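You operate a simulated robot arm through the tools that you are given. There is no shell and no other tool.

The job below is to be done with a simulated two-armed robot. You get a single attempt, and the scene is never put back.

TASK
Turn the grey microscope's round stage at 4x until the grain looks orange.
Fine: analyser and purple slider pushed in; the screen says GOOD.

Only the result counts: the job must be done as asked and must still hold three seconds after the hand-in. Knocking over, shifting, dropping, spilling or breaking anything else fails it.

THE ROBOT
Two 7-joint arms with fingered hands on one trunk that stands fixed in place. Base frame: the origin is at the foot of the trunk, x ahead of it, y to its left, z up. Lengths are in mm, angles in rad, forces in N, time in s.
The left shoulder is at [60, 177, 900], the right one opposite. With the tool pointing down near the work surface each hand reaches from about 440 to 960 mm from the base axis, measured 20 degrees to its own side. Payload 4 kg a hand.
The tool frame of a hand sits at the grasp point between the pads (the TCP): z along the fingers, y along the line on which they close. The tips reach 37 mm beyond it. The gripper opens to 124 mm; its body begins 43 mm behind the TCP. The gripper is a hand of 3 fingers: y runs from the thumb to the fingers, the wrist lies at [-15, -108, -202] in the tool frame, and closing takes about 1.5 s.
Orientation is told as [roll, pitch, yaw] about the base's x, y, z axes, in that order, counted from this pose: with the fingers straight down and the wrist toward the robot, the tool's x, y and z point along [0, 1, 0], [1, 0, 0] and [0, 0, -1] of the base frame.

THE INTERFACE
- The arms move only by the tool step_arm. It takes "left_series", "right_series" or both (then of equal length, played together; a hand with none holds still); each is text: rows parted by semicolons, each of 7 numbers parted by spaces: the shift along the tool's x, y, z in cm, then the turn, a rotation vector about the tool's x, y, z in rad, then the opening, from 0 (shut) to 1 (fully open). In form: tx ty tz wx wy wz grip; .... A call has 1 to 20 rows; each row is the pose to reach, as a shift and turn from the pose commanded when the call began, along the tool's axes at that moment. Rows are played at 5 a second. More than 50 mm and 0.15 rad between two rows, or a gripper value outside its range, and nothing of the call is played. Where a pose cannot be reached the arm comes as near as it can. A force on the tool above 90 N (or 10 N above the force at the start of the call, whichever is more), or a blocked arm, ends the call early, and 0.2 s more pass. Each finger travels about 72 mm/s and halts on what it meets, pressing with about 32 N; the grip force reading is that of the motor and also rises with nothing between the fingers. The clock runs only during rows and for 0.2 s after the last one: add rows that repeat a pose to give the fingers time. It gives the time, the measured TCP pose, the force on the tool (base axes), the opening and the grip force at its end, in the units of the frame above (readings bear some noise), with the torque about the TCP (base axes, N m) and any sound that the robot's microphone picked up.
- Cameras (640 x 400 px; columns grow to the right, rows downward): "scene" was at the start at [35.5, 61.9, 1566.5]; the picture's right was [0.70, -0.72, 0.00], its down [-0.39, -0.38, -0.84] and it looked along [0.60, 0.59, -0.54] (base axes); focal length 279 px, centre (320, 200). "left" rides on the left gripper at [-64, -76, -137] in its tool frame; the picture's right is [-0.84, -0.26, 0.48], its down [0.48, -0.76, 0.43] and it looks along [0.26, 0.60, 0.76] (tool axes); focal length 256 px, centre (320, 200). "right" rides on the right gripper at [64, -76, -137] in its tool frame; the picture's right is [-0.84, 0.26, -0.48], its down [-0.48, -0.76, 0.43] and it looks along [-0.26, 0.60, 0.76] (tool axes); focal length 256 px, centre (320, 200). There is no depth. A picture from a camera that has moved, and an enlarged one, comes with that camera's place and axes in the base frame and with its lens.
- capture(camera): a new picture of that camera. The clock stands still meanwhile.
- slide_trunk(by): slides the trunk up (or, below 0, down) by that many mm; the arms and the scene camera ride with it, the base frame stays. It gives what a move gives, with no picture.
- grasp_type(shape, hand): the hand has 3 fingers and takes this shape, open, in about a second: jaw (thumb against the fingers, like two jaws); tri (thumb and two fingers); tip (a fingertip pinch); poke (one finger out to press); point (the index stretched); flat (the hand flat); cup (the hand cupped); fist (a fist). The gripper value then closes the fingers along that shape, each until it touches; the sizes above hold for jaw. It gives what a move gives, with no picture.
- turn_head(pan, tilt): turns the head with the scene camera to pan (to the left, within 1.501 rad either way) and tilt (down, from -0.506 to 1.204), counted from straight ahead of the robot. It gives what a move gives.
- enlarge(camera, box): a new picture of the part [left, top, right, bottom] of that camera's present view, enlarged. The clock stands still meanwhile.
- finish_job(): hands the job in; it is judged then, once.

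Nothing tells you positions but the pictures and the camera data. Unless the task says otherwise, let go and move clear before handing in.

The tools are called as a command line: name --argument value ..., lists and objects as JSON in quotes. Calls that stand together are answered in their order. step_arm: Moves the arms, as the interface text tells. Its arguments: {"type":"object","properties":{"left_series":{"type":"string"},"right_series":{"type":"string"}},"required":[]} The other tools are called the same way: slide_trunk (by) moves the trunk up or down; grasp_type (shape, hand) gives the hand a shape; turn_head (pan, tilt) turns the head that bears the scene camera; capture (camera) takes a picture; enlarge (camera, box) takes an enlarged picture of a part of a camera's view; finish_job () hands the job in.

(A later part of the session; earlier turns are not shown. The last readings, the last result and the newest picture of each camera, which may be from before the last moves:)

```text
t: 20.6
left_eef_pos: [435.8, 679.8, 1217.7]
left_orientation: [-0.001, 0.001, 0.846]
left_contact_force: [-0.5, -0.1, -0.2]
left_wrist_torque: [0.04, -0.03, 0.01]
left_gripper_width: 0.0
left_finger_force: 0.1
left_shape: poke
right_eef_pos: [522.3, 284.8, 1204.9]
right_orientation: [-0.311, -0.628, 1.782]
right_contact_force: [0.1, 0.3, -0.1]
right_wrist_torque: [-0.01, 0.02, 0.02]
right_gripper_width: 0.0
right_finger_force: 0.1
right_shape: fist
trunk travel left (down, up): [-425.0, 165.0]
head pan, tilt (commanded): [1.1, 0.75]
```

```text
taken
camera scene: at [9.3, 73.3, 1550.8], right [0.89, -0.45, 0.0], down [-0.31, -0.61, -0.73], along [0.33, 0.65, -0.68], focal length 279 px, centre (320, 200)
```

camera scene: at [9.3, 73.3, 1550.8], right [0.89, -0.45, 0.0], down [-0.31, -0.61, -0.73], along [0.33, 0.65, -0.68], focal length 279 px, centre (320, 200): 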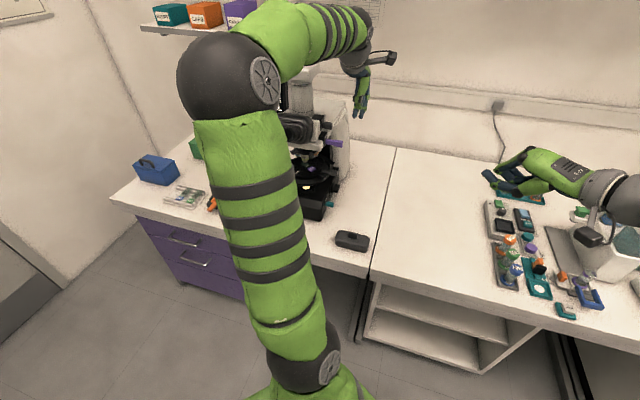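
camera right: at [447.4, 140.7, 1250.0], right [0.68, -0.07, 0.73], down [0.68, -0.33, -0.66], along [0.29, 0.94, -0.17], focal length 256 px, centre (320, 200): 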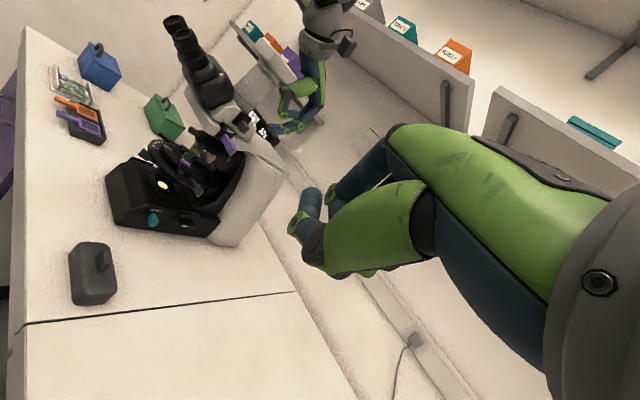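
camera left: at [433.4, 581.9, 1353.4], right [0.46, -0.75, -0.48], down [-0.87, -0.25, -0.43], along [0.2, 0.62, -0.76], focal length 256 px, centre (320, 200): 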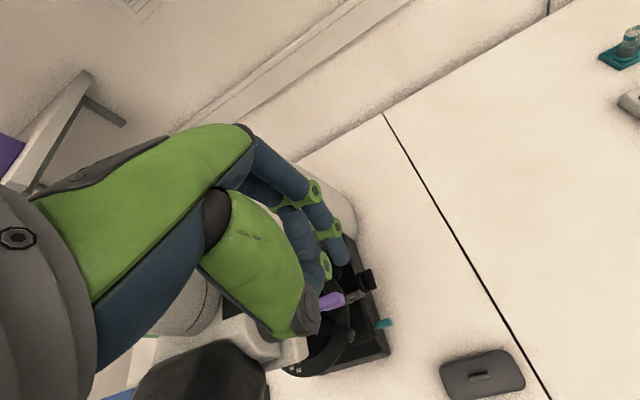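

The left hand is now above and to the right of the purple handle; I'll check alignment in the zoomed views before lowering.

enlarge --camera "left" --box '[240, 220, 420, 380]'

enlarge --camera "right" --box '[190, 60, 340, 160]'

enlarge --camera "scene" --box '[270, 60, 430, 160]'

```text
2.50 times, centred on (330, 300) of left
camera zoom: at [433.4, 581.9, 1353.4], right [0.46, -0.75, -0.48], down [-0.87, -0.25, -0.43], along [0.2, 0.62, -0.76], focal length 640 px, centre (295, -50)
```

zoom: 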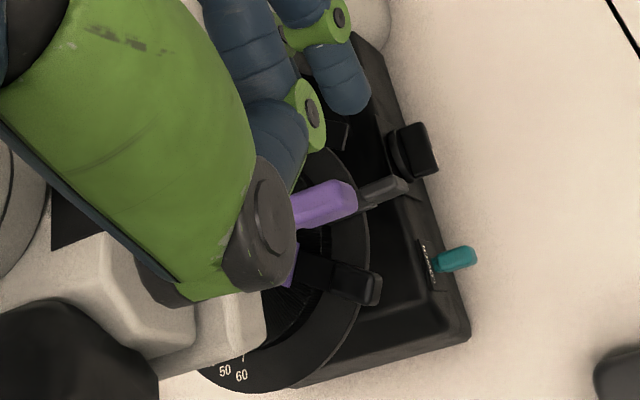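

```text
4.00 times, centred on (265, 110) of right
camera zoom: at [447.4, 140.7, 1250.0], right [0.68, -0.07, 0.73], down [0.68, -0.33, -0.66], along [0.29, 0.94, -0.17], focal length 1024 px, centre (540, 560)
```

zoom: 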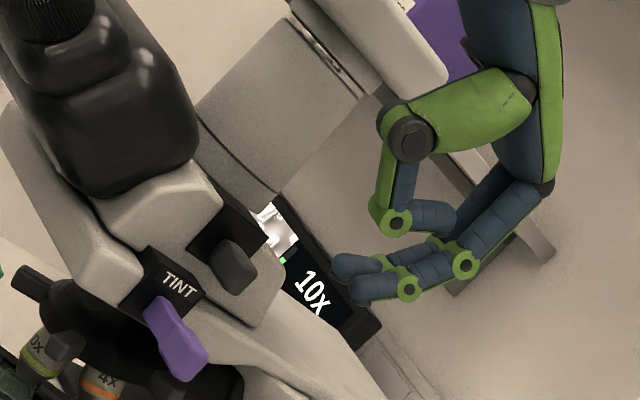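

```text
4.00 times, centred on (350, 110) of scene
camera zoom: at [9.3, 73.3, 1550.8], right [0.89, -0.45, 0.0], down [-0.31, -0.61, -0.73], along [0.33, 0.65, -0.68], focal length 1115 px, centre (200, 560)
```

zoom: 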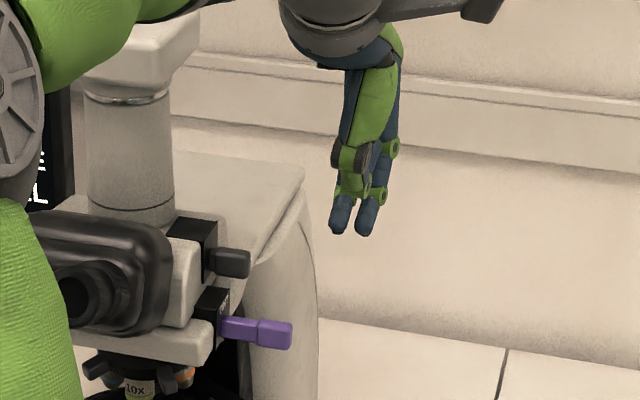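

Two fingertips hang side by side, about 10 mm either side of the tool axis. I'll tilt the hand outward by 0.5 rad and lower it beside the purple handle's end.

step_arm --left_series "-0.4 0 1.7 0 0.09 0 1; -0.7 0 3.4 0 0.18 0 1; -1 0 5.1 0 0.27 0 1; -1.2 0 6.8 0 0.36 0 1; -1.4 0 8.5 0 0.45 0 1; -1.4 0 10 0 0.5 0 1; -1.4 0 10 0 0.5 0 1"

enlarge --camera "left" --box '[240, 200, 420, 360]'

enlarge --camera "right" --box '[190, 80, 310, 180]'

enlarge --camera "scene" --box '[290, 90, 390, 160]'

```text
t: 22.2
left_eef_pos: [446.2, 669.5, 1116.2]
left_orientation: [0.501, -0.001, 0.845]
left_contact_force: [0.1, 0.5, -0.2]
left_wrist_torque: [0.03, 0.0, -0.01]
left_gripper_width: 0.2
left_finger_force: 0.1
left_shape: poke
right_eef_pos: [521.4, 285.4, 1205.3]
right_orientation: [-0.311, -0.63, 1.78]
right_contact_force: [1.1, -0.3, 0.1]
right_wrist_torque: [0.03, 0.03, 0.0]
right_gripper_width: 0.1
right_finger_force: 0.0
right_shape: fist
trunk travel left (down, up): [-425.0, 165.0]
head pan, tilt (commanded): [1.1, 0.75]
```

```text
2.50 times, centred on (330, 280) of left
camera zoom: at [486.5, 533.6, 1206.4], right [0.21, -0.53, -0.83], down [-0.98, -0.15, -0.15], along [-0.04, 0.84, -0.54], focal length 640 px, centre (295, 0)
```

zoom: 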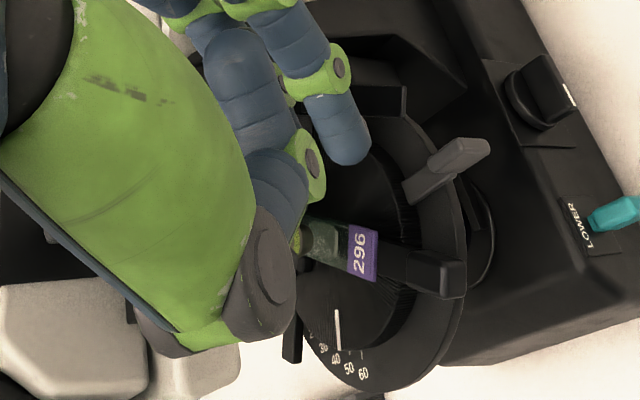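

```text
4.00 times, centred on (250, 130) of right
camera zoom: at [447.3, 140.7, 1250.1], right [0.68, -0.07, 0.73], down [0.68, -0.33, -0.66], along [0.29, 0.94, -0.17], focal length 1024 px, centre (600, 480)
```

zoom: 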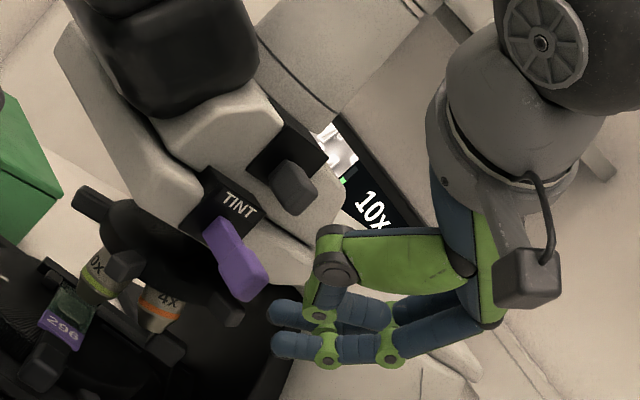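

```text
5.71 times, centred on (340, 125) of scene
camera zoom: at [9.2, 73.3, 1550.8], right [0.89, -0.45, 0.0], down [-0.31, -0.61, -0.73], along [0.33, 0.65, -0.68], focal length 1593 px, centre (206, 629)
```

zoom: 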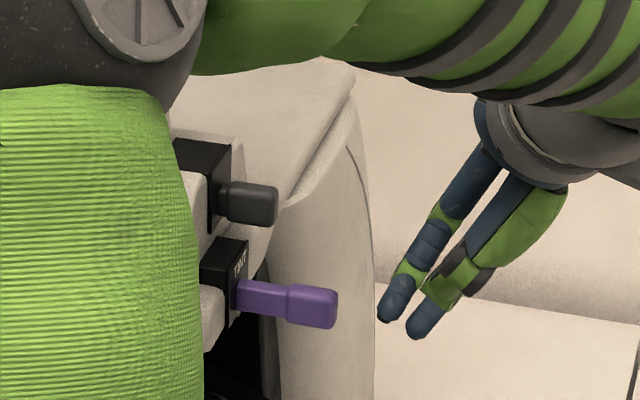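

The fingertip is level with the purple handle's end, roughly 16–20 mm away. I'll push along the slider's axis in small steps.

step_arm --left_series "0.88 0 0.48 0 0 0 1; 1.32 0 0.72 0 0 0 1; 1.76 0 0.96 0 0 0 1; 2.2 0 1.2 0 0 0 1; 2.63 0 1.44 0 0 0 1; 3.07 0 1.68 0 0 0 1; 3.07 0 1.68 0 0 0 1"

enlarge --camera "scene" --box '[290, 90, 390, 160]'

enlarge --camera "right" --box '[190, 80, 310, 180]'

```text
t: 23.9
left_eef_pos: [419.9, 695.6, 1116.3]
left_orientation: [0.501, 0.0, 0.846]
left_contact_force: [-0.6, 0.7, 0.0]
left_wrist_torque: [0.01, 0.0, 0.01]
left_gripper_width: 0.0
left_finger_force: 0.1
left_shape: poke
right_eef_pos: [521.3, 284.6, 1205.7]
right_orientation: [-0.312, -0.629, 1.78]
right_contact_force: [0.0, 0.8, 0.1]
right_wrist_torque: [0.02, 0.05, 0.01]
right_gripper_width: 0.1
right_finger_force: 0.1
right_shape: fist
trunk travel left (down, up): [-425.0, 165.0]
head pan, tilt (commanded): [1.1, 0.75]
```

```text
5.71 times, centred on (340, 125) of scene
camera zoom: at [9.3, 73.4, 1550.8], right [0.89, -0.45, 0.0], down [-0.31, -0.61, -0.73], along [0.33, 0.65, -0.68], focal length 1593 px, centre (206, 629)
```

zoom: 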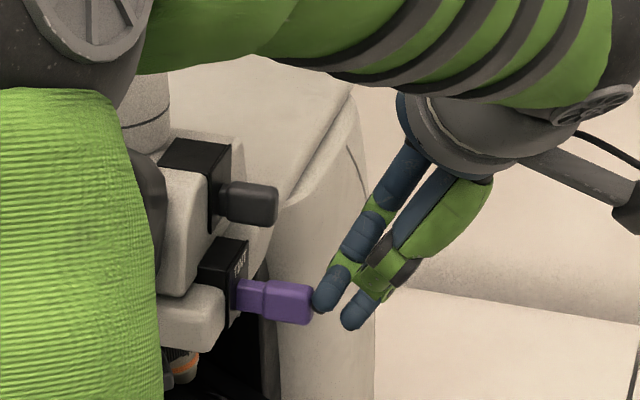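

```text
4.00 times, centred on (250, 130) of right
camera zoom: at [447.3, 140.8, 1250.0], right [0.68, -0.07, 0.73], down [0.68, -0.33, -0.66], along [0.29, 0.94, -0.17], focal length 1024 px, centre (600, 480)
```

zoom: 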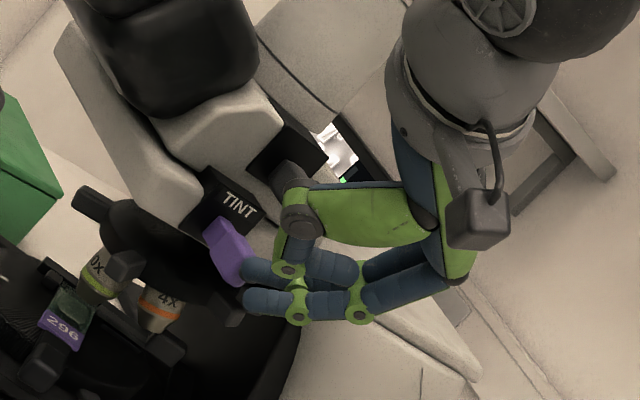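

The purple slider is moving in, with about 12–15 mm of neck left. I'll continue in small steps, watching the force.

step_arm --left_series "0.26 0 0.14 0 0 0 1; 0.53 0 0.29 0 0 0 1; 0.79 0 0.43 0 0 0 1; 0.97 0 0.53 0 0 0 1; 0.97 0 0.53 0 0 0 1"

enlarge --camera "scene" --box '[290, 90, 390, 160]'

enlarge --camera "right" --box '[210, 100, 270, 150]'

```text
t: 25.1
left_eef_pos: [411.6, 701.5, 1118.0]
left_orientation: [0.499, 0.0, 0.844]
left_contact_force: [0.7, 0.4, 0.3]
left_wrist_torque: [0.01, 0.03, 0.0]
left_gripper_width: 0.1
left_finger_force: 0.1
left_shape: poke
right_eef_pos: [522.6, 285.2, 1205.7]
right_orientation: [-0.313, -0.628, 1.781]
right_contact_force: [0.0, -0.9, 0.4]
right_wrist_torque: [0.0, 0.01, 0.01]
right_gripper_width: 0.1
right_finger_force: 0.0
right_shape: fist
trunk travel left (down, up): [-425.0, 165.0]
head pan, tilt (commanded): [1.1, 0.75]
```

```text
5.71 times, centred on (340, 125) of scene
camera zoom: at [9.3, 73.3, 1550.8], right [0.89, -0.45, 0.0], down [-0.31, -0.61, -0.73], along [0.33, 0.65, -0.68], focal length 1593 px, centre (206, 629)
```

zoom: 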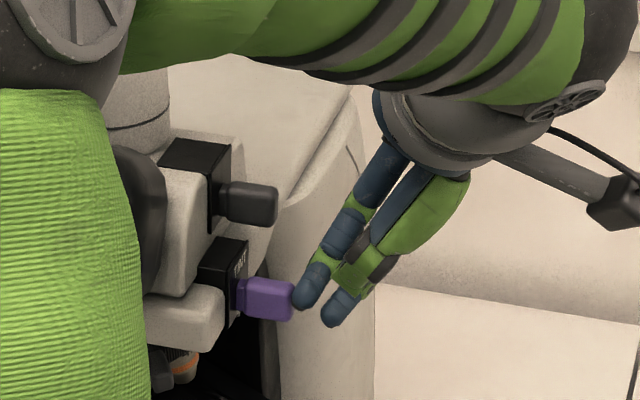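

```text
8.00 times, centred on (240, 125) of right
camera zoom: at [447.4, 140.7, 1250.0], right [0.68, -0.07, 0.73], down [0.68, -0.33, -0.66], along [0.29, 0.94, -0.17], focal length 2048 px, centre (960, 800)
```

zoom: 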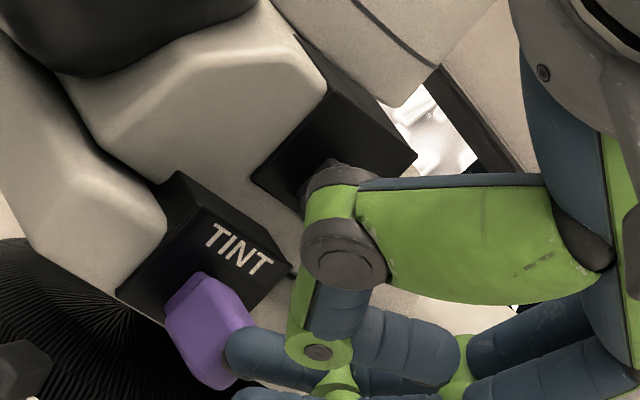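

The purple slider's neck is almost gone. I'll push 4 mm more to make sure it has seated.

step_arm --left_series "0.18 0 0.1 0 0 0 1; 0.35 0 0.19 0 0 0 1; 0.35 0 0.19 0 0 0 1"

enlarge --camera "scene" --box '[300, 100, 360, 142]'

```text
t: 25.9
left_eef_pos: [411.1, 702.5, 1116.5]
left_orientation: [0.499, 0.001, 0.844]
left_contact_force: [6.4, -6.4, -2.1]
left_wrist_torque: [-0.2, -0.25, 0.04]
left_gripper_width: 0.1
left_finger_force: 0.0
left_shape: poke
right_eef_pos: [522.8, 283.9, 1205.0]
right_orientation: [-0.312, -0.628, 1.781]
right_contact_force: [-0.5, -0.1, 1.3]
right_wrist_torque: [-0.01, -0.02, -0.01]
right_gripper_width: 0.0
right_finger_force: 0.1
right_shape: fist
trunk travel left (down, up): [-425.0, 165.0]
head pan, tilt (commanded): [1.1, 0.75]
```

```text
9.52 times, centred on (330, 121) of scene
camera zoom: at [10.2, 72.7, 1550.8], right [0.89, -0.45, 0.0], down [-0.31, -0.61, -0.73], along [0.33, 0.65, -0.68], focal length 2656 px, centre (225, 952)
```

zoom: 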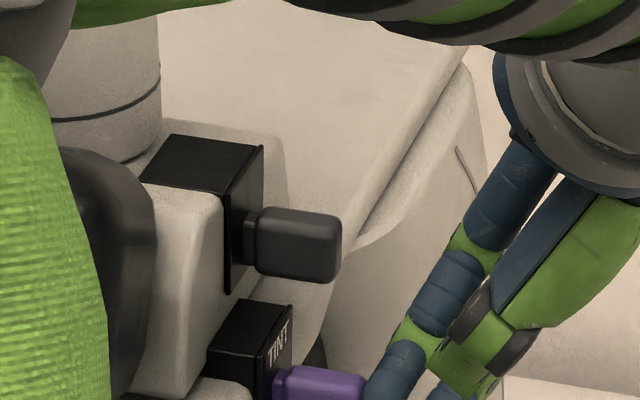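

The TINT slider is seated (9 N against its stop). I'll back the finger off to the right, rise, and return to near the starting pose so the head camera can see the screen.

step_arm --left_series "-1.76 0 -0.96 0 0 0 1; -3.5 0 -1.9 0 0 0 1; -5.2 0 -2.9 0 0 0 1; -4.6 0 -5 0 -0.1 0 1; -3.6 0 -8 0 -0.2 0 1; -2.6 0 -11 0 -0.3 0 1; -1.6 0 -14 0 -0.4 0 1; -1.6 -2 -16 0 -0.5 0 1; -1.6 -4 -16 0 -0.5 0 1"

capture --camera "scene"

capture --camera "right"

```text
t: 27.9
left_eef_pos: [447.5, 612.9, 1251.5]
left_orientation: [-0.002, 0.0, 0.845]
left_contact_force: [0.0, -0.2, 0.5]
left_wrist_torque: [0.0, 0.01, 0.0]
left_gripper_width: 0.0
left_finger_force: 0.1
left_shape: poke
right_eef_pos: [520.9, 284.1, 1206.1]
right_orientation: [-0.313, -0.628, 1.781]
right_contact_force: [1.3, -0.1, 0.2]
right_wrist_torque: [0.03, -0.01, 0.01]
right_gripper_width: 0.1
right_finger_force: 0.0
right_shape: fist
trunk travel left (down, up): [-425.0, 165.0]
head pan, tilt (commanded): [1.1, 0.75]
```

```text
taken
camera scene: at [9.0, 73.2, 1550.8], right [0.89, -0.45, 0.0], down [-0.31, -0.61, -0.73], along [0.33, 0.65, -0.68], focal length 279 px, centre (320, 200)
```

scene: 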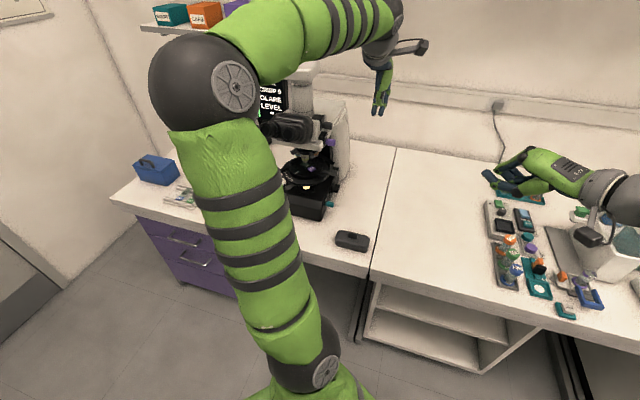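

```text
taken
camera right: at [447.1, 140.5, 1250.2], right [0.68, -0.07, 0.73], down [0.68, -0.33, -0.66], along [0.29, 0.94, -0.17], focal length 256 px, centre (320, 200)
```

right: 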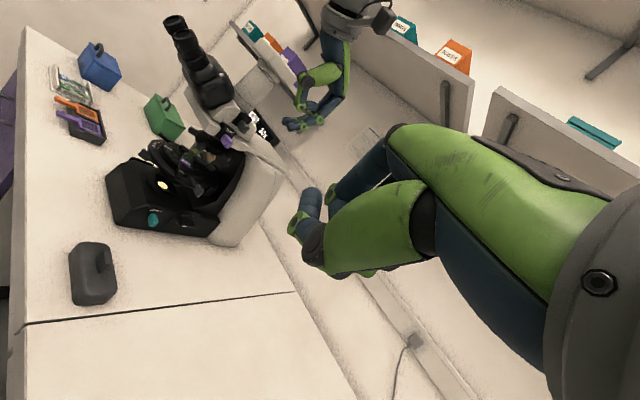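

The elbow hides part of the screen for the head camera. I'll raise the right-hand camera so it can look over the microscope at the screen.

step_arm --right_series "-2.3 1.7 -2.2 0.05 0.02 0 0; -4.6 3.4 -4.4 0.1 0.04 0 0; -6.9 5 -6.7 0.14 0.06 0 0; -9.1 6.6 -8.9 0.184 0.078 0 0; -9.1 6.6 -8.9 0.184 0.078 0 0"

capture --camera "right"

enlarge --camera "scene" --box '[245, 75, 305, 125]'

```text
t: 29.1
left_eef_pos: [448.1, 613.6, 1251.2]
left_orientation: [-0.001, 0.0, 0.844]
left_contact_force: [0.5, 0.0, -0.1]
left_wrist_torque: [-0.04, 0.03, -0.01]
left_gripper_width: 0.1
left_finger_force: 0.1
left_shape: poke
right_eef_pos: [584.5, 282.1, 1335.4]
right_orientation: [-0.206, -0.449, 1.722]
right_contact_force: [0.5, -0.5, -0.2]
right_wrist_torque: [0.01, 0.03, -0.01]
right_gripper_width: 0.1
right_finger_force: 0.1
right_shape: fist
trunk travel left (down, up): [-425.0, 165.0]
head pan, tilt (commanded): [1.1, 0.75]
```

```text
taken
camera right: at [513.1, 150.0, 1410.7], right [0.72, 0.06, 0.69], down [0.64, -0.45, -0.62], along [0.27, 0.89, -0.36], focal length 256 px, centre (320, 200)
```

right: 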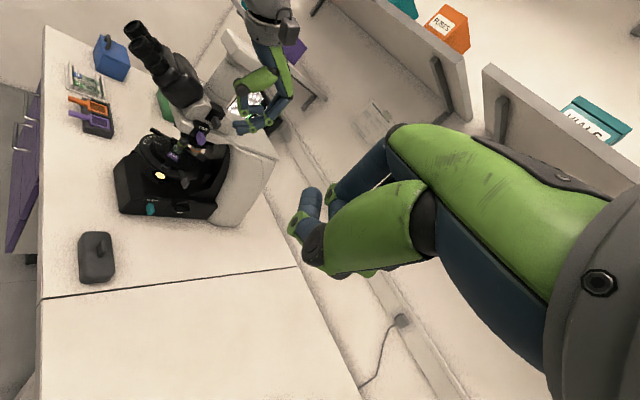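

```text
8.00 times, centred on (275, 100) of scene
camera zoom: at [9.3, 73.0, 1550.8], right [0.89, -0.45, 0.0], down [-0.31, -0.61, -0.73], along [0.33, 0.65, -0.68], focal length 2231 px, centre (680, 1000)
```

zoom: 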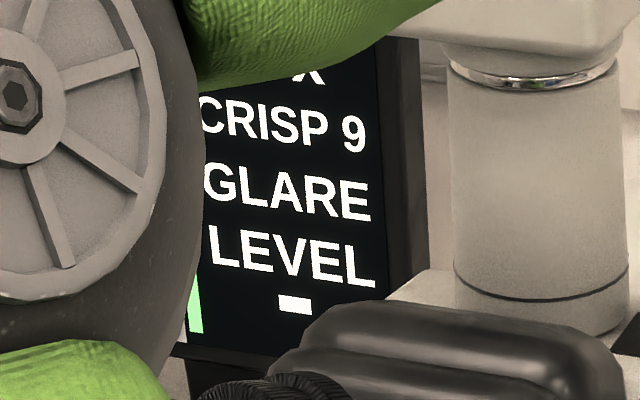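

Still GLARE. The right camera now sees over the microscope; I'll enlarge the screen and the base knob.

enlarge --camera "right" --box '[205, 70, 305, 150]'

enlarge --camera "right" --box '[110, 120, 240, 225]'

```text
5.00 times, centred on (255, 110) of right
camera zoom: at [513.1, 150.0, 1410.7], right [0.72, 0.06, 0.69], down [0.64, -0.45, -0.62], along [0.27, 0.89, -0.36], focal length 1280 px, centre (645, 650)
```

zoom: 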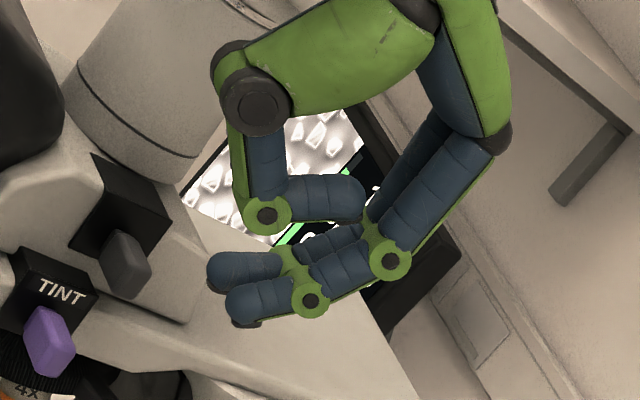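

```text
3.81 times, centred on (175, 172) of right
camera zoom: at [513.1, 150.0, 1410.7], right [0.72, 0.06, 0.69], down [0.64, -0.45, -0.62], along [0.27, 0.89, -0.36], focal length 975 px, centre (872, 305)
```

zoom: 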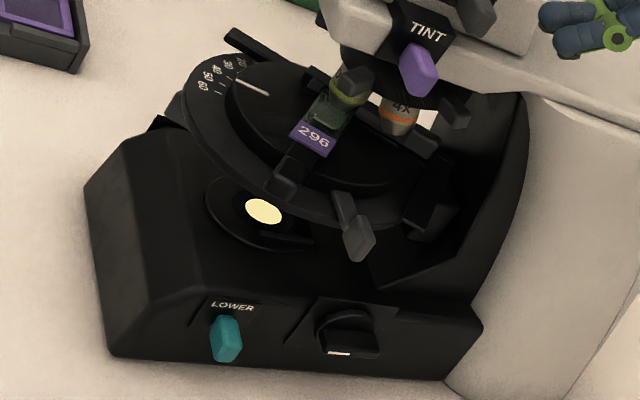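

Next I'll test the analyser handle: bring the tilted finger to just right of its end ([395, 751, 1133]) and press lightly to see whether it is already fully in.

step_arm --left_series "1.1 1.1 1 0 0.09 0 1; 2.2 2.2 2.5 0 0.18 0 1; 3.4 3.4 4 0 0.27 0 1; 4.5 4.5 6 0 0.36 0 1; 5.7 5.7 8 0 0.45 0 1; 6.8 6.8 9.4 0 0.5 0 1; 6.8 6.8 9.4 0 0.5 0 1"

enlarge --camera "scene" --box '[290, 85, 390, 155]'

enlarge --camera "right" --box '[180, 80, 280, 160]'

```text
t: 30.6
left_eef_pos: [443.4, 709.2, 1157.9]
left_orientation: [0.5, -0.001, 0.846]
left_contact_force: [0.0, 0.1, 0.4]
left_wrist_torque: [-0.02, 0.03, -0.01]
left_gripper_width: 0.1
left_finger_force: 0.1
left_shape: poke
right_eef_pos: [582.8, 281.8, 1334.7]
right_orientation: [-0.206, -0.451, 1.726]
right_contact_force: [-0.6, 0.3, -0.8]
right_wrist_torque: [-0.01, -0.02, 0.04]
right_gripper_width: 0.0
right_finger_force: 0.1
right_shape: fist
trunk travel left (down, up): [-425.0, 165.0]
head pan, tilt (commanded): [1.1, 0.75]
```

```text
5.71 times, centred on (340, 120) of scene
camera zoom: at [9.2, 73.3, 1550.8], right [0.89, -0.45, 0.0], down [-0.31, -0.61, -0.73], along [0.33, 0.65, -0.68], focal length 1593 px, centre (206, 657)
```

zoom: 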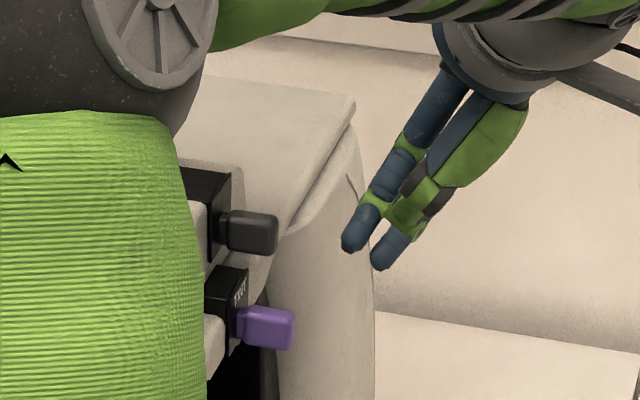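

```text
5.00 times, centred on (230, 120) of right
camera zoom: at [512.8, 150.4, 1410.5], right [0.72, 0.06, 0.69], down [0.64, -0.45, -0.62], along [0.27, 0.89, -0.36], focal length 1280 px, centre (770, 600)
```

zoom: 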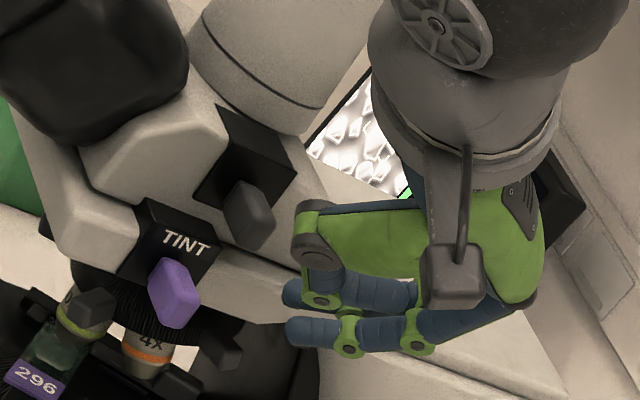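

The gap to the analyser handle is around 25–30 mm; I'll close it in stages.

step_arm --left_series "0.53 0 0.29 0 0 0 1; 1.05 0 0.57 0 0 0 1; 1.58 0 0.86 0 0 0 1; 1.93 0 1.05 0 0 0 1; 1.93 0 1.05 0 0 0 1"

enlarge --camera "scene" --box '[290, 85, 390, 155]'

enlarge --camera "right" --box '[180, 80, 280, 160]'

```text
t: 31.9
left_eef_pos: [428.3, 725.3, 1157.1]
left_orientation: [0.499, 0.001, 0.846]
left_contact_force: [0.7, 0.0, 0.3]
left_wrist_torque: [0.01, 0.04, -0.03]
left_gripper_width: 0.0
left_finger_force: 0.1
left_shape: poke
right_eef_pos: [584.0, 282.7, 1334.4]
right_orientation: [-0.205, -0.451, 1.726]
right_contact_force: [0.0, 0.5, 0.3]
right_wrist_torque: [-0.03, -0.01, 0.0]
right_gripper_width: 0.0
right_finger_force: 0.2
right_shape: fist
trunk travel left (down, up): [-425.0, 165.0]
head pan, tilt (commanded): [1.1, 0.75]
```

```text
5.71 times, centred on (340, 120) of scene
camera zoom: at [9.3, 73.4, 1550.8], right [0.89, -0.45, 0.0], down [-0.31, -0.61, -0.73], along [0.33, 0.65, -0.68], focal length 1593 px, centre (206, 657)
```

zoom: 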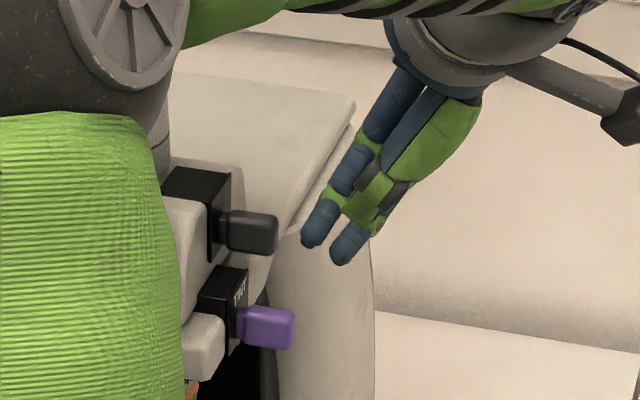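

```text
5.00 times, centred on (230, 120) of right
camera zoom: at [513.0, 150.4, 1410.5], right [0.72, 0.06, 0.69], down [0.64, -0.45, -0.62], along [0.27, 0.89, -0.36], focal length 1280 px, centre (770, 600)
```

zoom: 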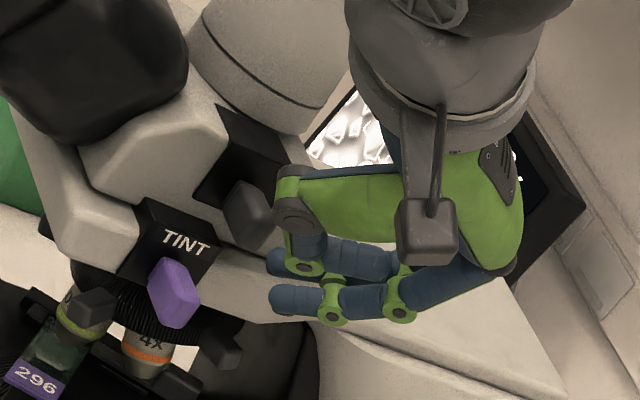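

Aligned with about 12–14 mm to go. I'll press on in small steps and read the force.

step_arm --left_series "0.35 0 0.19 0 0 0 1; 0.7 0 0.38 0 0 0 1; 1.05 0 0.57 0 0 0 1; 1.32 0 0.72 0 0 0 1; 1.32 0 0.72 0 0 0 1"

enlarge --camera "scene" --box '[290, 85, 390, 155]'

```text
t: 33.0
left_eef_pos: [417.6, 732.9, 1157.0]
left_orientation: [0.499, 0.0, 0.842]
left_contact_force: [6.3, -3.9, 1.3]
left_wrist_torque: [-0.08, -0.16, 0.0]
left_gripper_width: 0.0
left_finger_force: 0.1
left_shape: poke
right_eef_pos: [584.7, 282.4, 1335.0]
right_orientation: [-0.207, -0.45, 1.725]
right_contact_force: [0.2, 0.1, -0.2]
right_wrist_torque: [-0.02, 0.01, 0.03]
right_gripper_width: 0.2
right_finger_force: 0.1
right_shape: fist
trunk travel left (down, up): [-425.0, 165.0]
head pan, tilt (commanded): [1.1, 0.75]
```

```text
5.71 times, centred on (340, 120) of scene
camera zoom: at [10.1, 72.7, 1550.8], right [0.89, -0.45, 0.0], down [-0.31, -0.61, -0.73], along [0.33, 0.65, -0.68], focal length 1593 px, centre (206, 657)
```

zoom: 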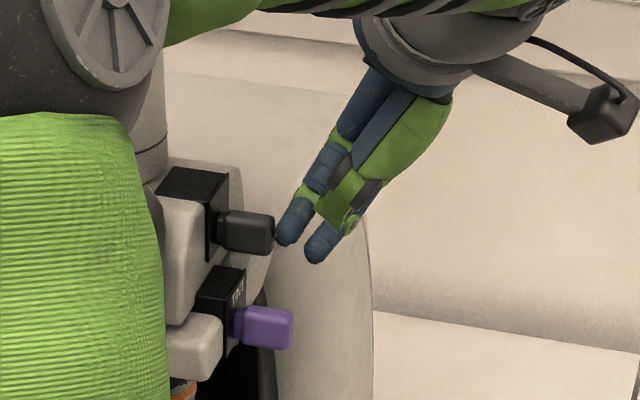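

The analyser doesn't budge under 7 N, so it is already fully in, and TINT is now in too. Next is the nosepiece: I'll back off and move to open air in front-right of the microscope to re-orient the hand horizontally.

step_arm --left_series "-2.2 0 -1.2 0 0 0 1; -4.4 0 -2.4 0 0 0 1; -5.1 -2.5 -4 0 -0.13 0 1; -5.8 -5 -5.6 0 -0.26 0 1; -6.5 -7.5 -7.2 0 -0.39 0 1; -7.1 -9.9 -8.75 0 -0.5 0 1; -7.1 -9.9 -8.75 0 -0.5 0 1"

enlarge --camera "right" --box '[190, 60, 310, 160]'

enlarge --camera "right" --box '[175, 115, 235, 165]'

```text
t: 34.6
left_eef_pos: [429.6, 589.5, 1197.3]
left_orientation: [-0.002, -0.001, 0.846]
left_contact_force: [0.7, -0.4, 0.2]
left_wrist_torque: [0.03, 0.03, -0.01]
left_gripper_width: 0.1
left_finger_force: 0.0
left_shape: poke
right_eef_pos: [584.2, 282.9, 1335.0]
right_orientation: [-0.205, -0.451, 1.727]
right_contact_force: [0.8, -0.3, -0.5]
right_wrist_torque: [0.02, -0.03, 0.01]
right_gripper_width: 0.1
right_finger_force: 0.0
right_shape: fist
trunk travel left (down, up): [-425.0, 165.0]
head pan, tilt (commanded): [1.1, 0.75]
```

```text
4.00 times, centred on (250, 110) of right
camera zoom: at [513.2, 150.5, 1410.3], right [0.72, 0.06, 0.69], down [0.64, -0.45, -0.62], along [0.27, 0.89, -0.36], focal length 1024 px, centre (600, 560)
```

zoom: 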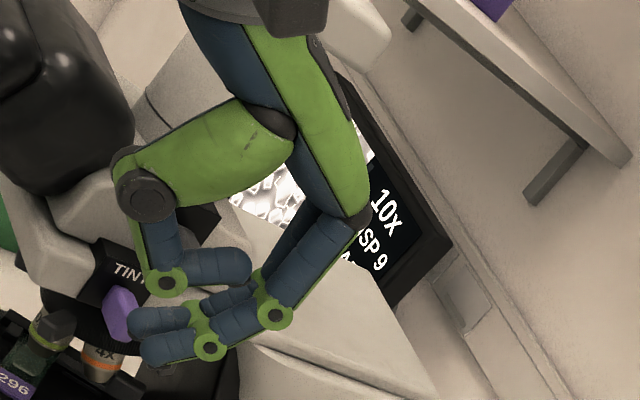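

```text
8.00 times, centred on (205, 140) of right
camera zoom: at [513.2, 150.5, 1410.3], right [0.72, 0.06, 0.69], down [0.64, -0.45, -0.62], along [0.27, 0.89, -0.36], focal length 2048 px, centre (1240, 680)
```

zoom: 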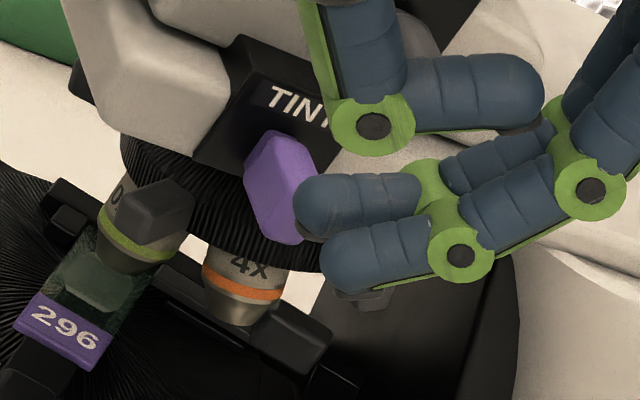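

Now I rotate the left hand in open air toward a horizontal pointing pose (fingers toward the microscope, tool x up), in two halves with a check between.

step_arm --left_series "0 0 0.5 -0.085 0.085 0.085 1; 0 0 1 -0.17 0.17 0.17 1; 0 0 1.5 -0.255 0.255 0.255 1; 0 0 2 -0.34 0.34 0.34 1; 0 0 2.5 -0.425 0.425 0.425 1; 0 0 3 -0.51 0.51 0.51 1; 0 0 3.5 -0.595 0.595 0.595 1; 0 0 3.5 -0.595 0.595 0.595 1"

capture --camera "right"

capture --camera "scene"

```text
t: 36.5
left_eef_pos: [427.1, 590.1, 1164.0]
left_orientation: [0.771, -0.341, 0.072]
left_contact_force: [0.3, 0.2, 0.1]
left_wrist_torque: [-0.01, 0.02, 0.03]
left_gripper_width: 0.2
left_finger_force: 0.0
left_shape: poke
right_eef_pos: [583.7, 283.3, 1336.1]
right_orientation: [-0.208, -0.45, 1.725]
right_contact_force: [0.4, -0.1, -0.7]
right_wrist_torque: [-0.01, -0.01, -0.01]
right_gripper_width: 0.0
right_finger_force: 0.1
right_shape: fist
trunk travel left (down, up): [-425.0, 165.0]
head pan, tilt (commanded): [1.1, 0.75]
```

```text
taken
camera right: at [513.0, 150.2, 1410.5], right [0.72, 0.06, 0.69], down [0.64, -0.45, -0.62], along [0.27, 0.89, -0.36], focal length 256 px, centre (320, 200)
```

right: 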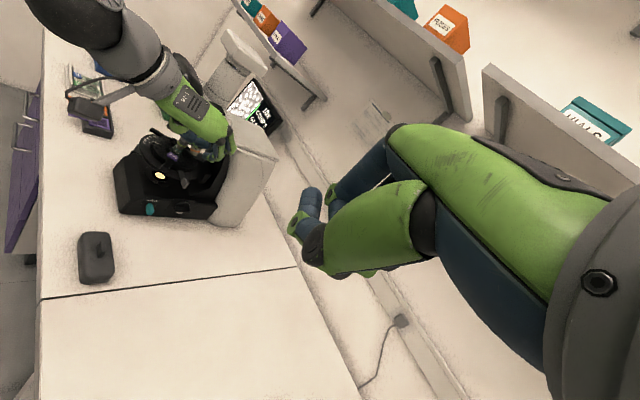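

```text
taken
camera scene: at [9.3, 73.2, 1550.8], right [0.89, -0.45, 0.0], down [-0.31, -0.61, -0.73], along [0.33, 0.65, -0.68], focal length 279 px, centre (320, 200)
```

scene: 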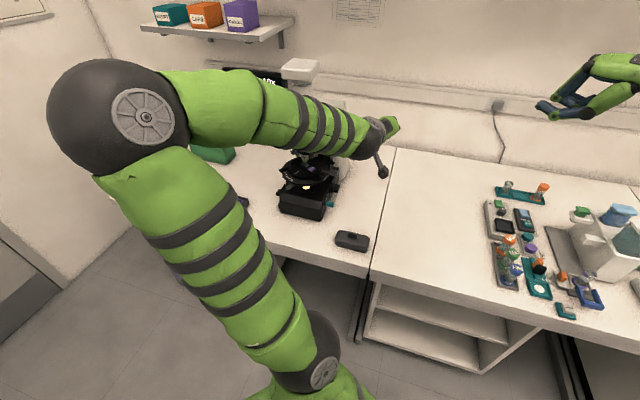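

The elbow stays well clear of the eyepieces. I'll do the second half of the rotation.

step_arm --left_series "0 0 0 -0.077 0.077 0.077 1; 0 0 0 -0.154 0.154 0.154 1; 0 0 0 -0.231 0.231 0.231 1; 0 0 0 -0.308 0.308 0.308 1; 0 0 0 -0.385 0.385 0.385 1; 0 0 0 -0.462 0.462 0.462 1; 0 0 0 -0.539 0.539 0.539 1; 0 0 0 -0.614 0.614 0.614 1; 0 0 0 -0.614 0.614 0.614 1"

capture --camera "right"

capture --camera "scene"

capture --camera "left"

```text
t: 38.5
left_eef_pos: [429.1, 590.2, 1162.9]
left_orientation: [1.571, 0.002, -0.725]
left_contact_force: [1.0, 0.0, 0.1]
left_wrist_torque: [0.03, -0.01, -0.01]
left_gripper_width: 0.0
left_finger_force: 0.0
left_shape: poke
right_eef_pos: [584.8, 283.5, 1335.4]
right_orientation: [-0.207, -0.449, 1.727]
right_contact_force: [0.0, 0.3, -0.8]
right_wrist_torque: [-0.03, -0.03, 0.02]
right_gripper_width: 0.0
right_finger_force: 0.1
right_shape: fist
trunk travel left (down, up): [-425.0, 165.0]
head pan, tilt (commanded): [1.1, 0.75]
```

```text
taken
camera right: at [513.0, 150.4, 1410.5], right [0.72, 0.06, 0.69], down [0.64, -0.45, -0.62], along [0.27, 0.89, -0.36], focal length 256 px, centre (320, 200)
```

right: 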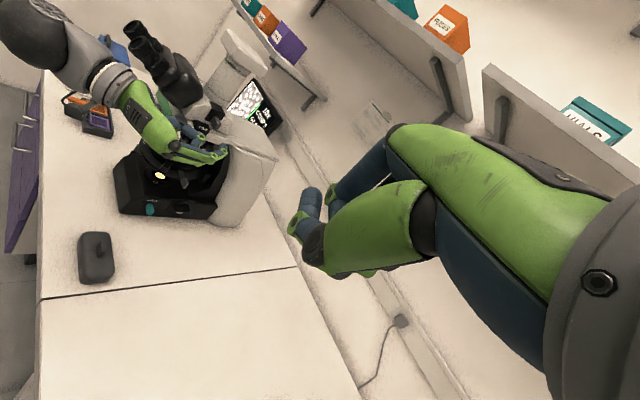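

```text
taken
camera scene: at [9.3, 73.4, 1550.8], right [0.89, -0.45, 0.0], down [-0.31, -0.61, -0.73], along [0.33, 0.65, -0.68], focal length 279 px, centre (320, 200)
```

scene: 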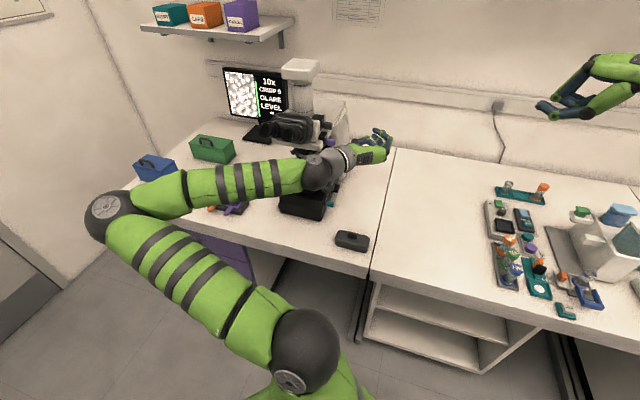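

```text
taken
camera left: at [281.3, 539.2, 1099.8], right [0.13, 0.53, -0.84], down [-0.28, 0.83, 0.48], along [0.95, 0.17, 0.26], focal length 256 px, centre (320, 200)
```

left: 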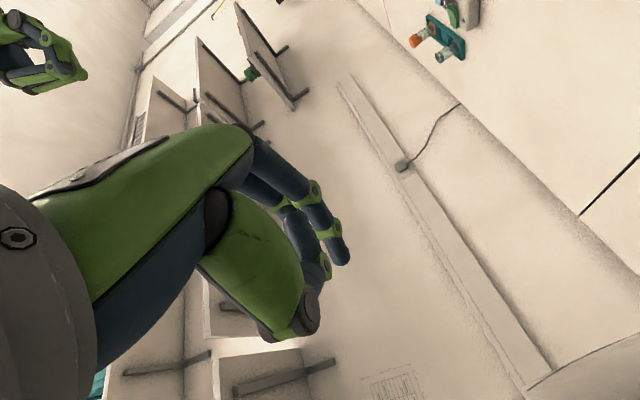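

Splendid: the pose is reached and the head camera now sees the screen and scope. I'll lower the hand to nosepiece-tab height (z≈1013) out to the right, then slide it left in front of the stage.

step_arm --left_series "-4 0 0 0 0 0 1; -8 0 0 0 0 0 1; -12 -1 0 0 0 0 1; -15 -4 0 0 0 0 1; -15 -8 0 0 0 0 1; -15 -12 0 0 0 0 1; -15 -12 0 0 0 0 1"

capture --camera "scene"

enlarge --camera "scene" --box '[270, 110, 370, 190]'

enlarge --camera "right" --box '[130, 90, 250, 190]'

capture --camera "left"

```text
t: 40.0
left_eef_pos: [336.7, 670.3, 1013.5]
left_orientation: [1.57, 0.001, -0.727]
left_contact_force: [-1.1, 0.9, -0.5]
left_wrist_torque: [-0.01, 0.01, 0.0]
left_gripper_width: 0.0
left_finger_force: 0.1
left_shape: poke
left hand out of reach, approached as far as the arm can: row 4, 5
right_eef_pos: [583.8, 283.8, 1336.7]
right_orientation: [-0.207, -0.45, 1.727]
right_contact_force: [-0.6, 0.3, -0.1]
right_wrist_torque: [-0.01, 0.01, 0.01]
right_gripper_width: 0.0
right_finger_force: 0.1
right_shape: fist
trunk travel left (down, up): [-425.0, 165.0]
head pan, tilt (commanded): [1.1, 0.75]
```

```text
taken
camera scene: at [9.2, 73.4, 1550.8], right [0.89, -0.45, 0.0], down [-0.31, -0.61, -0.73], along [0.33, 0.65, -0.68], focal length 279 px, centre (320, 200)
```

scene: 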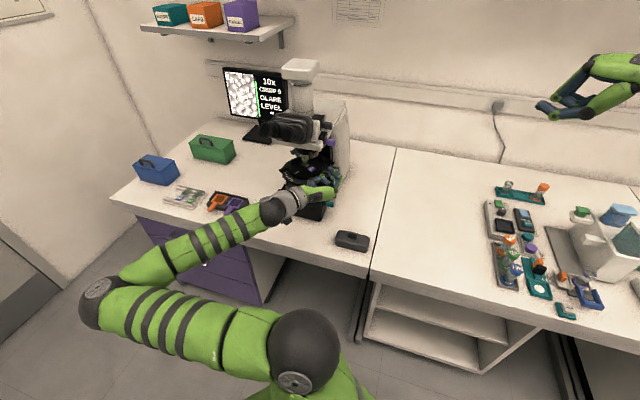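

```text
5.00 times, centred on (320, 150) of scene
camera zoom: at [9.2, 73.4, 1550.8], right [0.89, -0.45, 0.0], down [-0.31, -0.61, -0.73], along [0.33, 0.65, -0.68], focal length 1394 px, centre (320, 450)
```

zoom: 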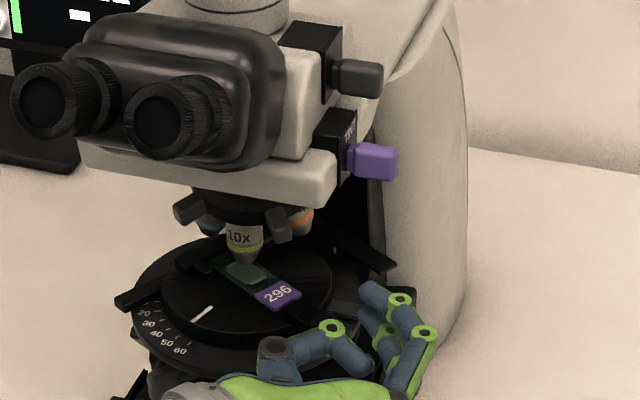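

```text
4.00 times, centred on (190, 140) of right
camera zoom: at [512.9, 150.4, 1410.5], right [0.72, 0.06, 0.69], down [0.64, -0.45, -0.62], along [0.27, 0.89, -0.36], focal length 1024 px, centre (840, 440)
```

zoom: 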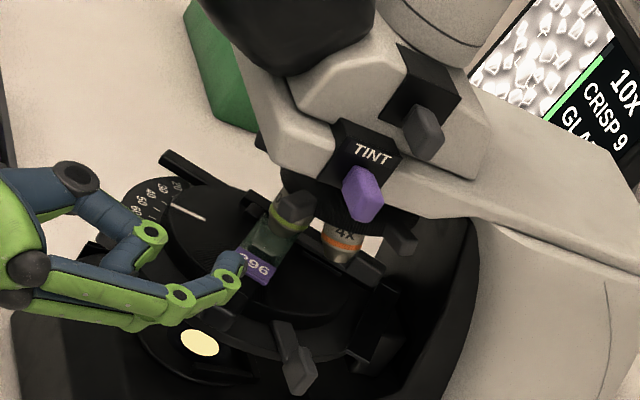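

```text
taken
camera left: at [190.2, 618.5, 949.6], right [0.13, 0.53, -0.84], down [-0.28, 0.83, 0.48], along [0.95, 0.17, 0.26], focal length 256 px, centre (320, 200)
```

left: 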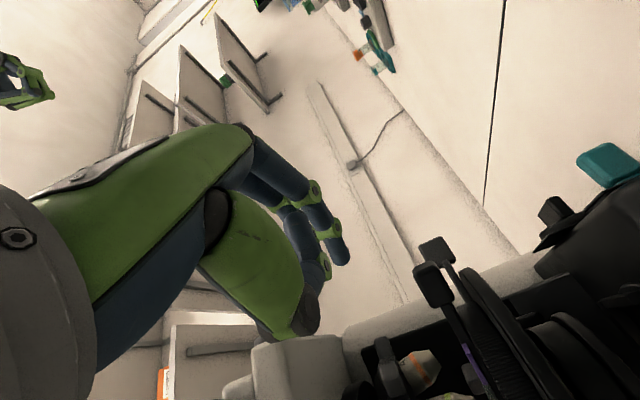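

The hand stands in front-right of the stage at tab height; the tab between 10x and 4x ends near [343, 785, 1021]. I'll move left and inward to just before that tab's right side and check again.

step_arm --left_series "0 -2.3 0 0 0 0 1; 0 -4.6 0 0 0 0 1; 0 -4.6 1.5 0 0 0 1; 0 -4.6 3.2 0 0 0 1; 0 -4.6 3.2 0 0 0 1"

enlarge --camera "scene" --box '[280, 130, 360, 190]'

enlarge --camera "right" --box '[155, 110, 245, 180]'

capture --camera "left"

```text
t: 41.2
left_eef_pos: [324.6, 724.4, 1013.5]
left_orientation: [1.571, 0.0, -0.724]
left_contact_force: [-0.6, 0.3, -0.7]
left_wrist_torque: [-0.04, 0.0, 0.0]
left_gripper_width: 0.0
left_finger_force: 0.1
left_shape: poke
right_eef_pos: [583.6, 282.0, 1335.3]
right_orientation: [-0.205, -0.45, 1.728]
right_contact_force: [-0.6, 0.1, 0.1]
right_wrist_torque: [0.04, 0.01, 0.02]
right_gripper_width: 0.1
right_finger_force: 0.1
right_shape: fist
trunk travel left (down, up): [-425.0, 165.0]
head pan, tilt (commanded): [1.1, 0.75]
```

```text
6.67 times, centred on (320, 160) of scene
camera zoom: at [9.1, 73.4, 1550.8], right [0.89, -0.45, 0.0], down [-0.31, -0.61, -0.73], along [0.33, 0.65, -0.68], focal length 1859 px, centre (320, 467)
```

zoom: 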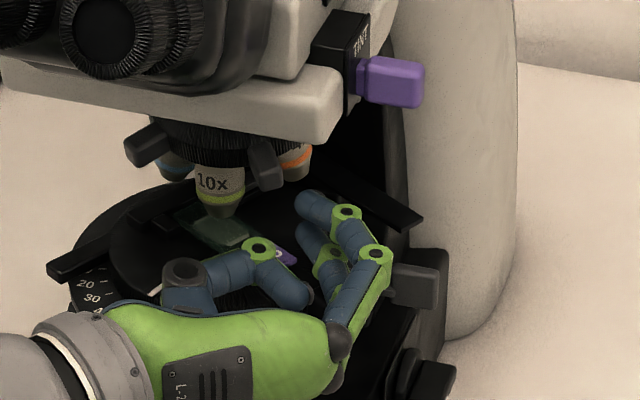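

```text
5.71 times, centred on (200, 145) of right
camera zoom: at [512.8, 150.5, 1410.5], right [0.72, 0.06, 0.69], down [0.64, -0.45, -0.62], along [0.27, 0.89, -0.36], focal length 1463 px, centre (1006, 514)
```

zoom: 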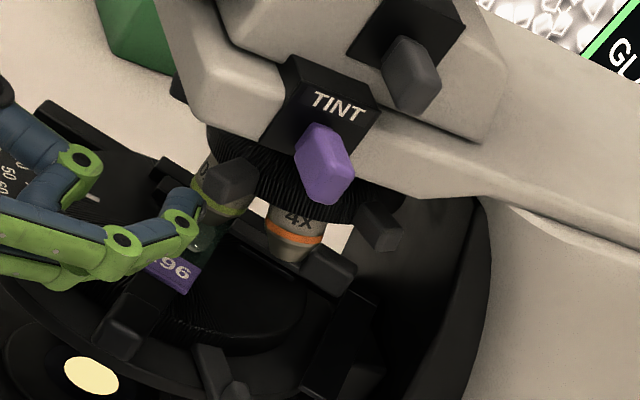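

```text
taken
camera left: at [176.9, 673.6, 949.4], right [0.13, 0.53, -0.84], down [-0.28, 0.83, 0.48], along [0.95, 0.17, 0.26], focal length 256 px, centre (320, 200)
```

left: 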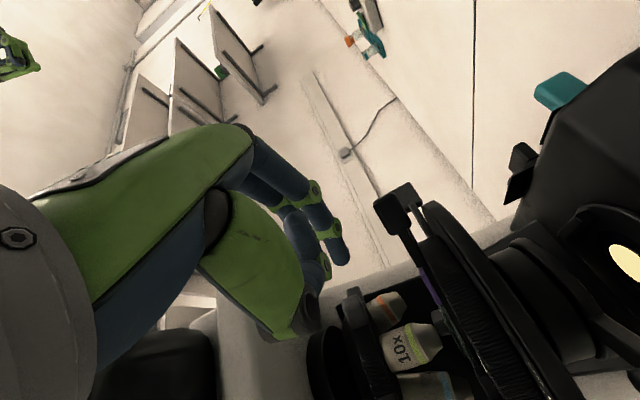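

The fingertips are just right of the tab. A closer look from the hand camera will show depth against the 4x objective.

enlarge --camera "left" --box '[280, 200, 480, 400]'

enlarge --camera "scene" --box '[295, 145, 335, 175]'

```text
2.00 times, centred on (380, 300) of left
camera zoom: at [176.9, 673.6, 949.4], right [0.13, 0.53, -0.84], down [-0.28, 0.83, 0.48], along [0.95, 0.17, 0.26], focal length 512 px, centre (200, 0)
```

zoom: 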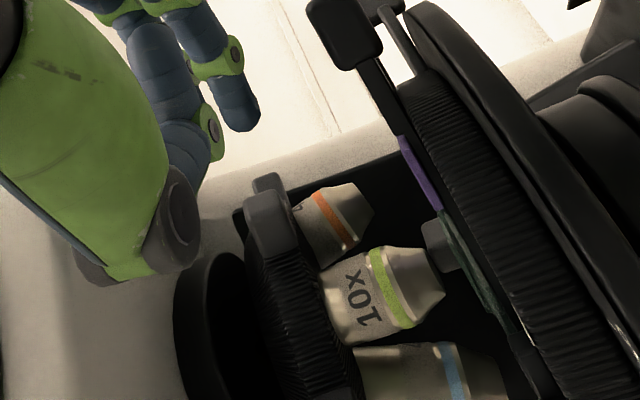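

```text
13.33 times, centred on (315, 160) of scene
camera zoom: at [9.1, 73.4, 1550.8], right [0.89, -0.45, 0.0], down [-0.31, -0.61, -0.73], along [0.33, 0.65, -0.68], focal length 3718 px, centre (387, 733)
```

zoom: 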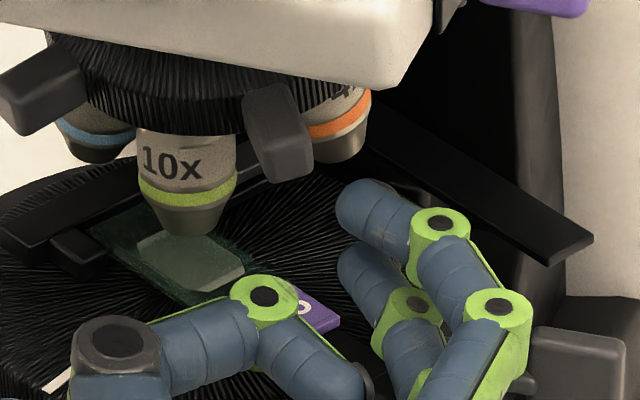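

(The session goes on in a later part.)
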